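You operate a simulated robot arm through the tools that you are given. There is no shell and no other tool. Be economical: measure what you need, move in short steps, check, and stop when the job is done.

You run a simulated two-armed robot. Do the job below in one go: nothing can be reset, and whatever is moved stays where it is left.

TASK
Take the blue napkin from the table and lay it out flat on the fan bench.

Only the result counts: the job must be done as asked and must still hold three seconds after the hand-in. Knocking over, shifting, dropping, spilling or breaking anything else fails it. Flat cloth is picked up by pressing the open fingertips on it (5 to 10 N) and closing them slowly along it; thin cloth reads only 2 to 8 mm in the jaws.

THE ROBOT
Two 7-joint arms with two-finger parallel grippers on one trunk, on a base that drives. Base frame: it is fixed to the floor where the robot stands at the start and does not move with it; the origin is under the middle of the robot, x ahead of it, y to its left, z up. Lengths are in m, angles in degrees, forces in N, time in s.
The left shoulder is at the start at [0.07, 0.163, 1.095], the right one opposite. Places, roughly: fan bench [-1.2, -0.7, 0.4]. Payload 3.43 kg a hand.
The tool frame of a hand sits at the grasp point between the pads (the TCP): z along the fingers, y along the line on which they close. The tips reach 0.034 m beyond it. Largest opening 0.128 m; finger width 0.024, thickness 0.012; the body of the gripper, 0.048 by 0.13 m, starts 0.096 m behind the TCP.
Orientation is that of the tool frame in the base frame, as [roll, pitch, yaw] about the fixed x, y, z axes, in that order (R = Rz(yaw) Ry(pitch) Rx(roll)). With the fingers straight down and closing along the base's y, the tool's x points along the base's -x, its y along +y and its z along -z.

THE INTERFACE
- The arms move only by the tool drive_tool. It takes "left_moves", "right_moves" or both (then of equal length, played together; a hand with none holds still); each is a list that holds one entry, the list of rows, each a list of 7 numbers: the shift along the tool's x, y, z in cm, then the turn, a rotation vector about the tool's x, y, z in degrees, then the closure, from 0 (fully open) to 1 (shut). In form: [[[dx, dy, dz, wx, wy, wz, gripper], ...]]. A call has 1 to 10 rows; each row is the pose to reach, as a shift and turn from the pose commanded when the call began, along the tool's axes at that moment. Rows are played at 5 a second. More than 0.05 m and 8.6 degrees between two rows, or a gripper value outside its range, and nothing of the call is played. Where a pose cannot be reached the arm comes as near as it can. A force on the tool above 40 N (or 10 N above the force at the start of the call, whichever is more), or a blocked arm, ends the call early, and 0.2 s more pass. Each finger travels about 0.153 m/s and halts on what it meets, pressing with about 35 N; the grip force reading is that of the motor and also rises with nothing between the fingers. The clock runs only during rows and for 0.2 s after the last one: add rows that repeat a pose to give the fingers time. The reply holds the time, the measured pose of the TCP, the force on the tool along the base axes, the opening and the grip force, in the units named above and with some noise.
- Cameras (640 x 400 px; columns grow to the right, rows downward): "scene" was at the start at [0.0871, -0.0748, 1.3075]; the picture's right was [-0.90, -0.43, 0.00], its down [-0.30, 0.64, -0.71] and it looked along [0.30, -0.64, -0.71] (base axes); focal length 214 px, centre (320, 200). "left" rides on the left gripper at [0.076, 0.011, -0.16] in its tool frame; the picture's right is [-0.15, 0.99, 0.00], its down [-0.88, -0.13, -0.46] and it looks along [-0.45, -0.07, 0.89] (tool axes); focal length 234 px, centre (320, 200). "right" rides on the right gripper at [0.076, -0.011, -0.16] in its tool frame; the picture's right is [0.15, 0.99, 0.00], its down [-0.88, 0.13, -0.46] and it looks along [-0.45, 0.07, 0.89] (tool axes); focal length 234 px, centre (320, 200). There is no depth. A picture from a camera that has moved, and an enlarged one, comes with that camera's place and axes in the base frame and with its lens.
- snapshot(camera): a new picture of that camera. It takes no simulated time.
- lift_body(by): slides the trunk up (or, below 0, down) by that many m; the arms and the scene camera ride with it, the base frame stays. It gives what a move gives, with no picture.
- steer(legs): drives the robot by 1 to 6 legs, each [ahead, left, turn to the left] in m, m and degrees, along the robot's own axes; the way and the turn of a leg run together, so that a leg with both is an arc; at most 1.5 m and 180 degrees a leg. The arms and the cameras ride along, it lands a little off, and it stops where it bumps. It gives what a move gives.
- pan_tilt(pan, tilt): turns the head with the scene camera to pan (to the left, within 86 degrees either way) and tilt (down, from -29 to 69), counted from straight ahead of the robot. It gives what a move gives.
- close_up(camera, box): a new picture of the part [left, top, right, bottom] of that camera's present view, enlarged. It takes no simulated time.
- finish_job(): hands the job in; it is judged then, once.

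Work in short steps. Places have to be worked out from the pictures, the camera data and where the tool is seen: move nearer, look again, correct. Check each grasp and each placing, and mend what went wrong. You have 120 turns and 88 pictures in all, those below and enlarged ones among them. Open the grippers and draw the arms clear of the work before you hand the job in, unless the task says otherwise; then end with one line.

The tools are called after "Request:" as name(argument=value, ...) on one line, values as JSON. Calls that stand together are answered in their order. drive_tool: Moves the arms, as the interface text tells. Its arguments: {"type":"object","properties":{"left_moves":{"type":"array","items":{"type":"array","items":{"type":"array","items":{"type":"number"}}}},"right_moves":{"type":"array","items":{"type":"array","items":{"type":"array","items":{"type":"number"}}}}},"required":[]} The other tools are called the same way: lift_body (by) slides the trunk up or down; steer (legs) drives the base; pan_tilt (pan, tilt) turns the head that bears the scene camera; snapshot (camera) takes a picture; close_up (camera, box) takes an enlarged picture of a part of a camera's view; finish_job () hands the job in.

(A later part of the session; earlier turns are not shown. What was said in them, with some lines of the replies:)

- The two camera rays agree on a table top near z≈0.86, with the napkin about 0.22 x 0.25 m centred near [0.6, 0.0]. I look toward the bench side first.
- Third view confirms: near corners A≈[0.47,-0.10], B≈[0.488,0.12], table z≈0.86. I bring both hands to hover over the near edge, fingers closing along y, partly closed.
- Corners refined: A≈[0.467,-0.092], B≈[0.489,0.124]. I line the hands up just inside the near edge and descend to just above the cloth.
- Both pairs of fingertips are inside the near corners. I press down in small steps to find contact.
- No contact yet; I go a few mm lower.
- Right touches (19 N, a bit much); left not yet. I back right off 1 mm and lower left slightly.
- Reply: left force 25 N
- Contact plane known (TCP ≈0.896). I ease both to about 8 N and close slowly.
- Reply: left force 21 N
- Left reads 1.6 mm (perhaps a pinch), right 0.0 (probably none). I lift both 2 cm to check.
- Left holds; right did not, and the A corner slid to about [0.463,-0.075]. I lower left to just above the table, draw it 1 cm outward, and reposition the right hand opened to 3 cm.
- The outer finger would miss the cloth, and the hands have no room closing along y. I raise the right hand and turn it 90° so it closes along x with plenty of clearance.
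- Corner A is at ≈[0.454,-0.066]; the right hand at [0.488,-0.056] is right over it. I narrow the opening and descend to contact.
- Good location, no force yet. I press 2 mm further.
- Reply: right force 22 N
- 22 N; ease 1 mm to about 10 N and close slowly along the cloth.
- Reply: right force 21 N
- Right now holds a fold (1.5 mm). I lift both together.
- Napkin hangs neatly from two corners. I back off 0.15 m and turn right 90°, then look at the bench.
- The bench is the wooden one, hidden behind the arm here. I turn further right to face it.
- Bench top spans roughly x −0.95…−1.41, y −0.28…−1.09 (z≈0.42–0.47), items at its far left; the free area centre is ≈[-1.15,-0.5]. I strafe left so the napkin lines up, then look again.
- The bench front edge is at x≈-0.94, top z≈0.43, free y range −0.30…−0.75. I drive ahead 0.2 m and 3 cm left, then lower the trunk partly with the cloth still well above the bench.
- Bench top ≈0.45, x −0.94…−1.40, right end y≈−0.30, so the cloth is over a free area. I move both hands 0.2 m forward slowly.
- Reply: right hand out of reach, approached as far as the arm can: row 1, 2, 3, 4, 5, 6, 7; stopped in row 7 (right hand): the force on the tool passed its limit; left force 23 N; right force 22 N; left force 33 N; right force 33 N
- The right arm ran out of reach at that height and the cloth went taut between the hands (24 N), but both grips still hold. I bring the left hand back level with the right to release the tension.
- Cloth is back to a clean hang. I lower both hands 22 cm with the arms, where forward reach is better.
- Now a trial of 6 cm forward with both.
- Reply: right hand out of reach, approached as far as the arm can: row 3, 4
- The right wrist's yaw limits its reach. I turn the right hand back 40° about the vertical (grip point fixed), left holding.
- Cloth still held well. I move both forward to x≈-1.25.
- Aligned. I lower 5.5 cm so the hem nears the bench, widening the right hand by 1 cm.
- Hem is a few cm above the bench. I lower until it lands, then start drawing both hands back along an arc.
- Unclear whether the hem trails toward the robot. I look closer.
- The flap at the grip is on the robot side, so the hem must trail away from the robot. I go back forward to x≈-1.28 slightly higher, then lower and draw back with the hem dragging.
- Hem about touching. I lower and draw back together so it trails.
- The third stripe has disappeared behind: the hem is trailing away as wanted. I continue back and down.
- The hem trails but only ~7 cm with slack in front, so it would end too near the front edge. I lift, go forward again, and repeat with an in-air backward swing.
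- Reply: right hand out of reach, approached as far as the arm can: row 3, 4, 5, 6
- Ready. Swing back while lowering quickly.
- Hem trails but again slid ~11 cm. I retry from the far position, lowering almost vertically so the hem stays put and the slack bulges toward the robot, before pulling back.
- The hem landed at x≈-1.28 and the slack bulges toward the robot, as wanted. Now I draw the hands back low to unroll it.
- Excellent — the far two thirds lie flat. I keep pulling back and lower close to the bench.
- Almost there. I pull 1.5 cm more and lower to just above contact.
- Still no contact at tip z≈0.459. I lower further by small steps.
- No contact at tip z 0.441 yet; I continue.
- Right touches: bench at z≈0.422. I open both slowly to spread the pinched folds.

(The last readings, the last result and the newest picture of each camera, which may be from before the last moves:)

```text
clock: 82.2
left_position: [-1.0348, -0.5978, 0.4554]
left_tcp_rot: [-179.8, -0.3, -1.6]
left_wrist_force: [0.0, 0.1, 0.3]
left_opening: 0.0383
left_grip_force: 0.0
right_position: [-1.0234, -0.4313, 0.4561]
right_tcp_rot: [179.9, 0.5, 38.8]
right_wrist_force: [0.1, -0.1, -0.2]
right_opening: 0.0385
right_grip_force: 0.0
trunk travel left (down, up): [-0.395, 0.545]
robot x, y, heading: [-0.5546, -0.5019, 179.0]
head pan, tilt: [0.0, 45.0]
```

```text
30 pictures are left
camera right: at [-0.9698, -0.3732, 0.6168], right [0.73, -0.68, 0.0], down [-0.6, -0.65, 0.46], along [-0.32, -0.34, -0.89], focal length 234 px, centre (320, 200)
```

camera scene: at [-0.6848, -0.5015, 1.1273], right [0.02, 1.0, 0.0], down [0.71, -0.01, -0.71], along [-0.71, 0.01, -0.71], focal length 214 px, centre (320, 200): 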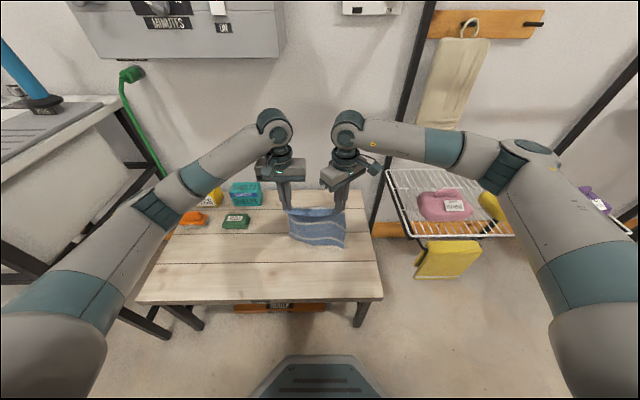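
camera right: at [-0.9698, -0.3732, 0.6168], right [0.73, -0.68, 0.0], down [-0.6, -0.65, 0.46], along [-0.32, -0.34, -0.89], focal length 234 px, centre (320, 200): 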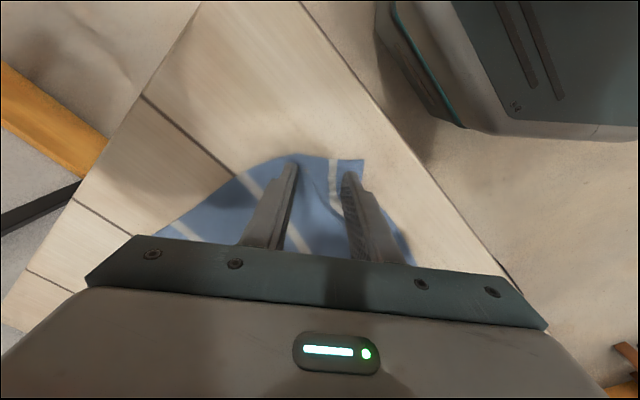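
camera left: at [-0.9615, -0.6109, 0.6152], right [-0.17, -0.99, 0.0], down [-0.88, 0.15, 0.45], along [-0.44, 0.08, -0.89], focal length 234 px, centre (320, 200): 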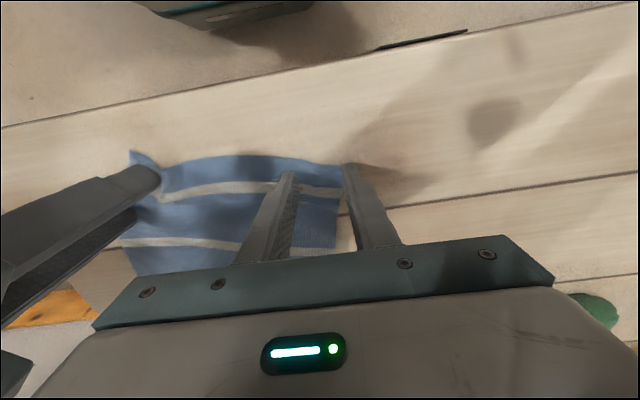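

Both released and spread nicely. I raise the hands straight up.

Request:
drive_tool(left_moves=[[[0, 0, -1, 0, 0, 0, 0.68], [0, 0, -3, 0, 0, 0, 0.68], [0, 0, -6, 0, 0, 0, 0.68], [0, 0, -10, 0, 0, 0, 0.68], [0, 0, -14, 0, 0, 0, 0.68], [0, 0, -18, 0, 0, 0, 0.68], [0, 0, -22, 0, 0, 0, 0.68]]], right_moves=[[[0, 0, -1, 0, 0, 0, 0.68], [0, 0, -3, 0, 0, 0, 0.68], [0, 0, -6, 0, 0, 0, 0.68], [0, 0, -10, 0, 0, 0, 0.68], [0, 0, -14, 0, 0, 0, 0.68], [0, 0, -18, 0, 0, 0, 0.68], [0, 0, -22, 0, 0, 0, 0.68]]])

Request:
snapshot(camera="left")

Request:
snapshot(camera="scene")

```text
clock: 83.8
left_position: [-1.0359, -0.5975, 0.677]
left_tcp_rot: [-179.8, -0.2, -1.5]
left_wrist_force: [0.6, -0.4, 0.2]
left_opening: 0.0412
left_grip_force: 0.0
right_position: [-1.0192, -0.4318, 0.6775]
right_tcp_rot: [179.9, 0.5, 38.9]
right_wrist_force: [0.6, 0.1, 0.0]
right_opening: 0.0412
right_grip_force: 0.1
trunk travel left (down, up): [-0.395, 0.545]
robot x, y, heading: [-0.5544, -0.5045, 179.0]
head pan, tilt: [0.0, 45.0]
```

```text
29 pictures are left
camera left: at [-0.962, -0.6106, 0.8366], right [-0.17, -0.99, 0.0], down [-0.88, 0.15, 0.45], along [-0.45, 0.08, -0.89], focal length 234 px, centre (320, 200)
```

left: 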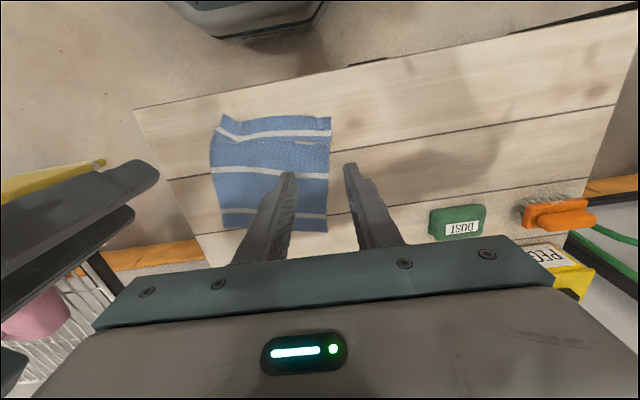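

```text
28 pictures are left
camera scene: at [-0.684, -0.5014, 1.1272], right [0.02, 1.0, 0.0], down [0.71, -0.01, -0.71], along [-0.71, 0.01, -0.71], focal length 214 px, centre (320, 200)
```

scene: 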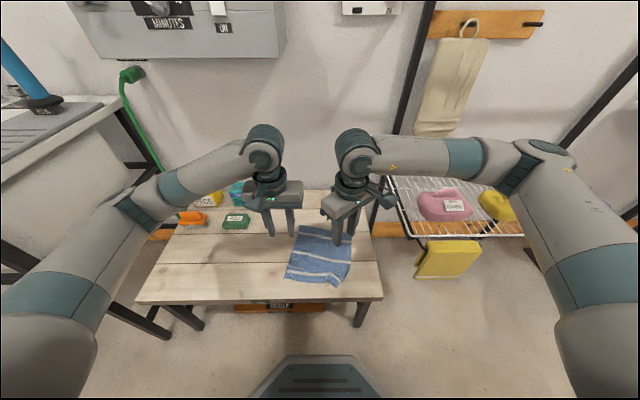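

The napkin lies spread on the bench. I check closely for folds.

Request:
close_up(camera="scene", box=[270, 215, 370, 295])

Request:
close_up(camera="left", box=[190, 95, 350, 245])

```text
5.00 times, centred on (320, 255) of scene
camera zoom: at [-0.684, -0.5014, 1.1272], right [0.02, 1.0, 0.0], down [0.71, -0.01, -0.71], along [-0.71, 0.01, -0.71], focal length 1072 px, centre (320, -75)
```

zoom: 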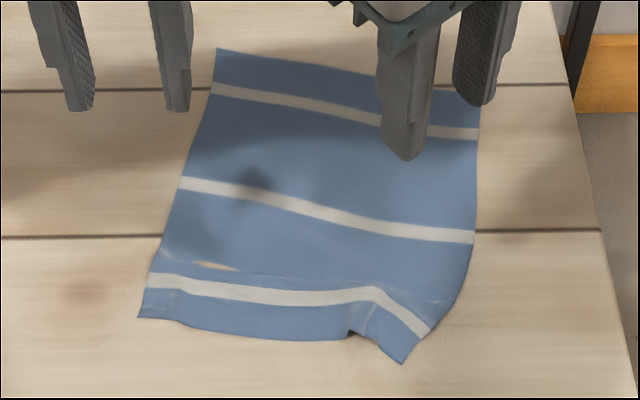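

```text
2.67 times, centred on (270, 170) of left
camera zoom: at [-0.962, -0.6106, 0.8366], right [-0.17, -0.99, 0.0], down [-0.88, 0.15, 0.45], along [-0.45, 0.08, -0.89], focal length 624 px, centre (453, 280)
```

zoom: 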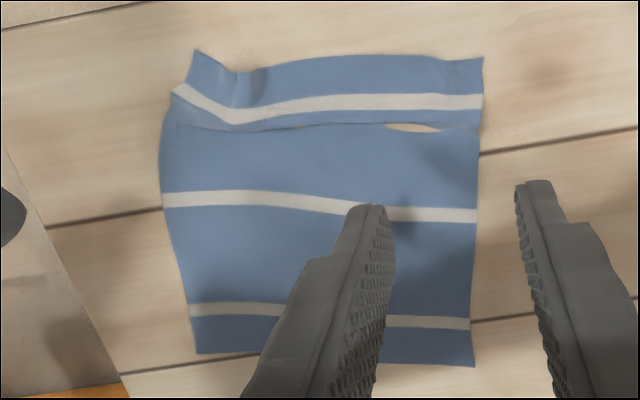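

Nearly flat, but there is a ~2 cm tuck just behind the first stripe and the near-right corner is drawn in. I close the fingers and bring them over the main sheet beyond the tuck, to press and slide it away from the robot.

Request:
drive_tool(left_moves=[[[-3, -0.6, 1, 0, 0, 0, 0.85], [-6, -1.2, 3, 0, 0, 0, 1], [-8.4, -1.75, 6, 0, 0, 0, 1], [-8.4, -1.75, 10.5, 0, 0, 0, 1], [-8.4, -1.75, 15, 0, 0, 0, 1], [-8.4, -1.75, 19, 0, 0, 0, 1], [-8.4, -1.75, 20.5, 0, 0, 0, 1], [-8.4, -1.75, 21.2, 0, 0, 0, 1]]], right_moves=[[[-2.4, -2.4, 1, 0, 0, 0, 0.85], [-4.8, -4.8, 3, 0, 0, 0, 1], [-7.1, -7.3, 6, 0, 0, 0, 1], [-7.1, -7.3, 10.5, 0, 0, 0, 1], [-7.1, -7.3, 15, 0, 0, 0, 1], [-7.1, -7.3, 19, 0, 0, 0, 1], [-7.1, -7.3, 20.5, 0, 0, 0, 1], [-7.1, -7.3, 21.2, 0, 0, 0, 1]]])

Request:
snapshot(camera="left")

```text
clock: 85.6
left_position: [-1.1197, -0.5795, 0.4642]
left_tcp_rot: [-179.8, -0.3, -1.5]
left_wrist_force: [0.0, -0.2, -0.2]
left_opening: 0.0
left_grip_force: 33.2
right_position: [-1.1217, -0.4199, 0.4634]
right_tcp_rot: [179.9, 0.5, 38.8]
right_wrist_force: [-1.1, -0.5, 0.3]
right_opening: 0.0001
right_grip_force: 32.8
trunk travel left (down, up): [-0.395, 0.545]
robot x, y, heading: [-0.5549, -0.4992, 179.0]
head pan, tilt: [0.0, 45.0]
```

```text
25 pictures are left
camera left: at [-1.046, -0.5926, 0.6222], right [-0.17, -0.98, 0.0], down [-0.88, 0.15, 0.45], along [-0.44, 0.08, -0.89], focal length 234 px, centre (320, 200)
```

left: 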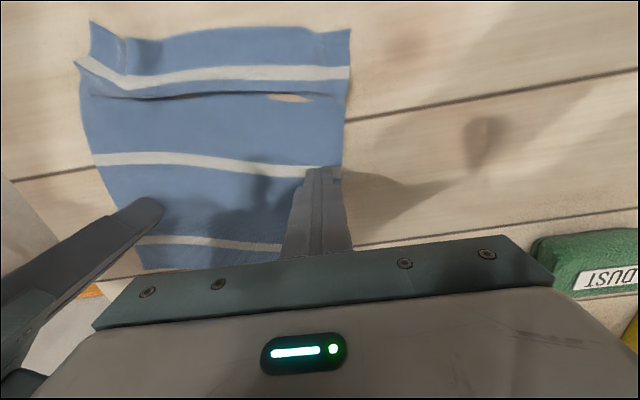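

Fingers are just above the sheet near the second stripe. I press gently.

Request:
drive_tool(left_moves=[[[0, 0, 0.4, 0, 0, 0, 1], [0, 0, 0.8, 0, 0, 0, 1], [0, 0, 0.95, 0, 0, 0, 1], [0, 0, 0.95, 0, 0, 0, 1]]], right_moves=[[[0, 0, 0.4, 0, 0, 0, 1], [0, 0, 0.7, 0, 0, 0, 1], [0, 0, 0.85, 0, 0, 0, 1], [0, 0, 0.85, 0, 0, 0, 1]]])

```text
clock: 86.6
left_position: [-1.1185, -0.5791, 0.4556]
left_tcp_rot: [-179.8, -0.2, -1.5]
left_wrist_force: [-1.0, -0.3, 5.0]
left_opening: 0.0002
left_grip_force: 33.2
right_position: [-1.1228, -0.4208, 0.456]
right_tcp_rot: [179.9, 0.4, 38.8]
right_wrist_force: [-0.1, 0.0, 0.8]
right_opening: 0.0
right_grip_force: 32.8
trunk travel left (down, up): [-0.395, 0.545]
robot x, y, heading: [-0.5566, -0.5019, 179.3]
head pan, tilt: [0.0, 45.0]
```

Left 5 N, right just touching. I press right 0.8 mm more, then slide both 2.5 cm away from the robot.

Request:
drive_tool(left_moves=[[[0, 0, 0.02, 0, 0, 0, 1], [0, 0, 0.03, 0, 0, 0, 1], [-0.5, 0, 0.03, 0, 0, 0, 1], [-1, 0, 0.03, 0, 0, 0, 1], [-1.5, 0, 0.03, 0, 0, 0, 1], [-2, 0, 0.03, 0, 0, 0, 1], [-2.5, 0, 0.03, 0, 0, 0, 1]]], right_moves=[[[0, 0, 0.08, 0, 0, 0, 1], [0, 0, 0.09, 0, 0, 0, 1], [-0.39, -0.31, 0.09, 0, 0, 0, 1], [-0.78, -0.63, 0.09, 0, 0, 0, 1], [-1.17, -0.94, 0.09, 0, 0, 0, 1], [-1.56, -1.25, 0.09, 0, 0, 0, 1], [-1.95, -1.57, 0.09, 0, 0, 0, 1]]])

Request:
snapshot(camera="left")

```text
clock: 88.2
left_position: [-1.1448, -0.5793, 0.4556]
left_tcp_rot: [-179.8, -0.2, -1.6]
left_wrist_force: [2.6, -0.5, 11.9]
left_opening: 0.0002
left_grip_force: 33.2
right_position: [-1.1482, -0.4187, 0.4566]
right_tcp_rot: [179.9, 0.6, 38.9]
right_wrist_force: [0.3, 0.4, 0.2]
right_opening: 0.0
right_grip_force: 32.7
trunk travel left (down, up): [-0.395, 0.545]
robot x, y, heading: [-0.5552, -0.5001, 179.0]
head pan, tilt: [0.0, 45.0]
```

```text
24 pictures are left
camera left: at [-1.0705, -0.5914, 0.6142], right [-0.17, -0.99, 0.0], down [-0.88, 0.15, 0.45], along [-0.45, 0.08, -0.89], focal length 234 px, centre (320, 200)
```

left: 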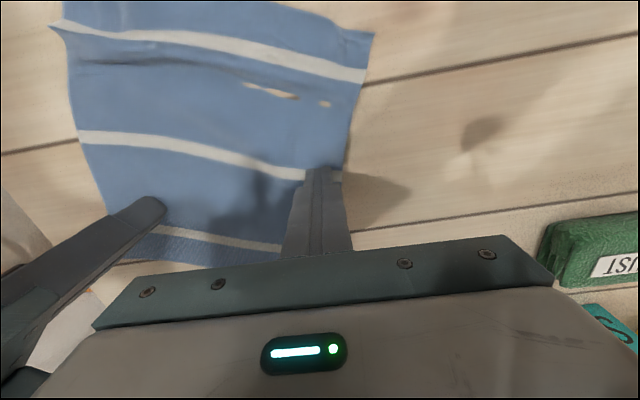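

The left side moved and its tuck nearly opened; the right wasn't pressing. I press right 1.5 mm lower and slide it alone.

Request:
drive_tool(right_moves=[[[1.2, 1.0, -0.2, 0, 0, 0, 1], [1.9, 1.5, 0.0, 0, 0, 0, 1], [1.9, 1.5, 0.12, 0, 0, 0, 1], [1.9, 1.5, 0.16, 0, 0, 0, 1]]])

```text
clock: 89.2
left_position: [-1.1448, -0.5783, 0.4555]
left_tcp_rot: [-179.7, -0.1, -1.4]
left_wrist_force: [-0.3, -0.1, 11.2]
left_opening: 0.0
left_grip_force: 33.1
right_position: [-1.1241, -0.4195, 0.4556]
right_tcp_rot: [-180.0, 0.5, 38.8]
right_wrist_force: [-0.3, 1.3, 8.1]
right_opening: 0.0001
right_grip_force: 33.0
trunk travel left (down, up): [-0.395, 0.545]
robot x, y, heading: [-0.5555, -0.5089, 179.2]
head pan, tilt: [0.0, 45.0]
```

Right now presses 8 N at x≈-1.124. I slide it 4 cm away and slightly outward.

Request:
drive_tool(right_moves=[[[-0.39, -0.35, 0.03, 0, 0, 0, 1], [-0.78, -0.7, 0.04, 0, 0, 0, 1], [-1.17, -1.05, 0.05, 0, 0, 0, 1], [-1.5, -1.4, 0.05, 0, 0, 0, 1], [-1.9, -1.75, 0.06, 0, 0, 0, 1], [-2.3, -2.1, 0.06, 0, 0, 0, 1], [-2.7, -2.5, 0.06, 0, 0, 0, 1], [-3, -2.8, 0.06, 0, 0, 0, 1]]])

Request:
snapshot(camera="left")

```text
clock: 91.0
left_position: [-1.144, -0.5783, 0.4544]
left_tcp_rot: [-179.8, -0.2, -1.5]
left_wrist_force: [-2.4, -0.2, 9.3]
left_opening: 0.0
left_grip_force: 32.8
right_position: [-1.1657, -0.4156, 0.4549]
right_tcp_rot: [-179.9, 0.6, 38.8]
right_wrist_force: [2.7, 1.7, 12.3]
right_opening: 0.0
right_grip_force: 32.4
trunk travel left (down, up): [-0.395, 0.545]
robot x, y, heading: [-0.5507, -0.5025, 179.0]
head pan, tilt: [0.0, 45.0]
```

```text
23 pictures are left
camera left: at [-1.07, -0.5915, 0.6142], right [-0.17, -0.99, 0.0], down [-0.88, 0.15, 0.45], along [-0.45, 0.08, -0.89], focal length 234 px, centre (320, 200)
```

left: 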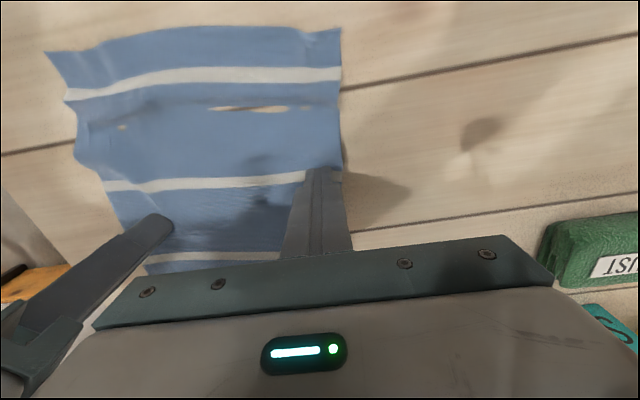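

The tuck is gone and the corner squared out. I lift both hands and inspect.

Request:
drive_tool(left_moves=[[[0, 0, -1, 0, 0, 0, 1], [0, 0, -3, 0, 0, 0, 1], [0, 0, -6, 0, 0, 0, 1], [0, 0, -10, 0, 0, 0, 1], [2, 0, -14, 0, 0, 0, 1], [4, 0, -18, 0, 0, 0, 1], [6, 0, -22, 0, 0, 0, 1]]], right_moves=[[[0, 0, -1, 0, 0, 0, 1], [0, 0, -3, 0, 0, 0, 1], [0, 0, -6, 0, 0, 0, 1], [0, 0, -10, 0, 0, 0, 1], [2.2, 0, -14, 0, 0, 0, 1], [4.4, 0, -18, 0, 0, 0, 1], [6.6, 0, -22, 0, 0, 0, 1]]])

Request:
snapshot(camera="left")

Request:
close_up(camera="scene", box=[270, 215, 370, 295])

```text
clock: 92.6
left_position: [-1.0843, -0.5809, 0.6755]
left_tcp_rot: [-179.9, -0.2, -1.5]
left_wrist_force: [0.4, 0.1, -0.2]
left_opening: 0.0
left_grip_force: 33.2
right_position: [-1.1098, -0.3713, 0.6726]
right_tcp_rot: [179.9, 0.5, 38.8]
right_wrist_force: [0.0, 0.3, 0.1]
right_opening: 0.0001
right_grip_force: 32.6
trunk travel left (down, up): [-0.395, 0.545]
robot x, y, heading: [-0.5558, -0.4999, 179.3]
head pan, tilt: [0.0, 45.0]
```

```text
22 pictures are left
camera left: at [-1.0097, -0.5946, 0.8334], right [-0.17, -0.99, 0.0], down [-0.88, 0.15, 0.45], along [-0.45, 0.08, -0.89], focal length 234 px, centre (320, 200)
```

left: 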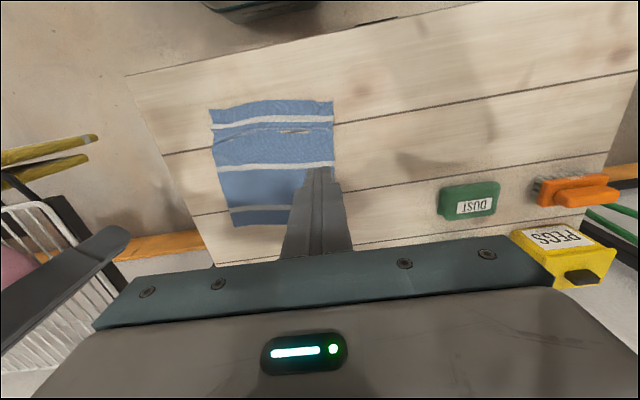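

```text
5.00 times, centred on (320, 255) of scene
camera zoom: at [-0.6836, -0.5011, 1.1273], right [0.02, 1.0, 0.0], down [0.71, -0.01, -0.71], along [-0.71, 0.01, -0.71], focal length 1072 px, centre (320, -75)
```

zoom: 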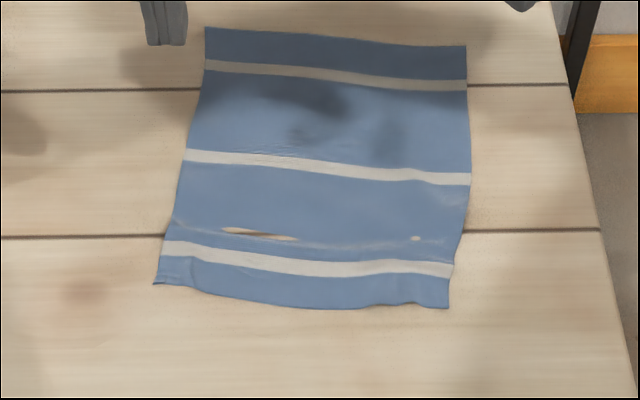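

The napkin is flat and squared, well inside the bench top. I open the grippers, raise the hands and back away.

Request:
drive_tool(left_moves=[[[0, 0, -2, 0, 0, 0, 0.8], [2, 0, -5, 0, 0, 0, 0.5], [4, 0, -8, 0, 0, 0, 0.2], [4, 0, -8, 0, 0, 0, 0], [4, 0, -8, 0, 0, 0, 0]]], right_moves=[[[0, 0, -2, 0, 0, 0, 0.8], [1.5, 1.2, -5, 0, 0, 0, 0.5], [3, 2.5, -8, 0, 0, 0, 0.2], [3, 2.5, -8, 0, 0, 0, 0], [3, 2.5, -8, 0, 0, 0, 0]]])

Request:
steer(legs=[[-0.3, 0, 0]])

Request:
snapshot(camera="scene")

```text
clock: 93.8
left_position: [-1.0442, -0.5815, 0.7552]
left_tcp_rot: [-179.8, -0.3, -1.4]
left_wrist_force: [-0.6, -0.3, 0.2]
left_opening: 0.1281
left_grip_force: 0.0
right_position: [-1.0727, -0.3726, 0.7523]
right_tcp_rot: [179.8, 0.5, 38.7]
right_wrist_force: [0.3, 0.4, 0.2]
right_opening: 0.1279
right_grip_force: 0.1
trunk travel left (down, up): [-0.395, 0.545]
robot x, y, heading: [-0.5568, -0.5025, 179.0]
head pan, tilt: [0.0, 45.0]
```

```text
clock: 95.9
left_position: [-0.7408, -0.5872, 0.7544]
left_tcp_rot: [-179.8, -0.1, -1.1]
left_wrist_force: [0.4, -0.9, -0.2]
left_opening: 0.128
left_grip_force: 0.0
right_position: [-0.7703, -0.379, 0.7521]
right_tcp_rot: [179.9, 0.5, 39.1]
right_wrist_force: [0.1, -0.3, 0.2]
right_opening: 0.1278
right_grip_force: 0.0
trunk travel left (down, up): [-0.395, 0.545]
robot x, y, heading: [-0.2539, -0.5085, 179.0]
head pan, tilt: [0.0, 45.0]
```

```text
20 pictures are left
camera scene: at [-0.3814, -0.5063, 1.1274], right [0.01, 1.0, 0.0], down [0.71, -0.01, -0.71], along [-0.71, 0.01, -0.71], focal length 214 px, centre (320, 200)
```

scene: 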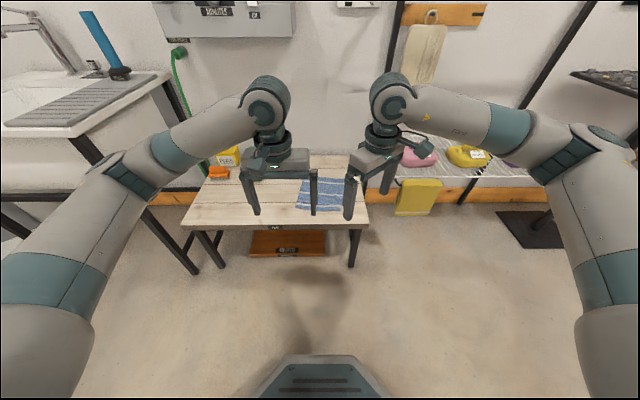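

The napkin lies flat on the fan bench, nothing else is disturbed, and the arms are clear with grippers open; I hand the job in.

Request:
finish_job()

```text
The job is handed in.
```

The blue napkin is laid out flat on the fan bench, well inside its edges; nothing else was disturbed, and the arms are clear with the grippers open.
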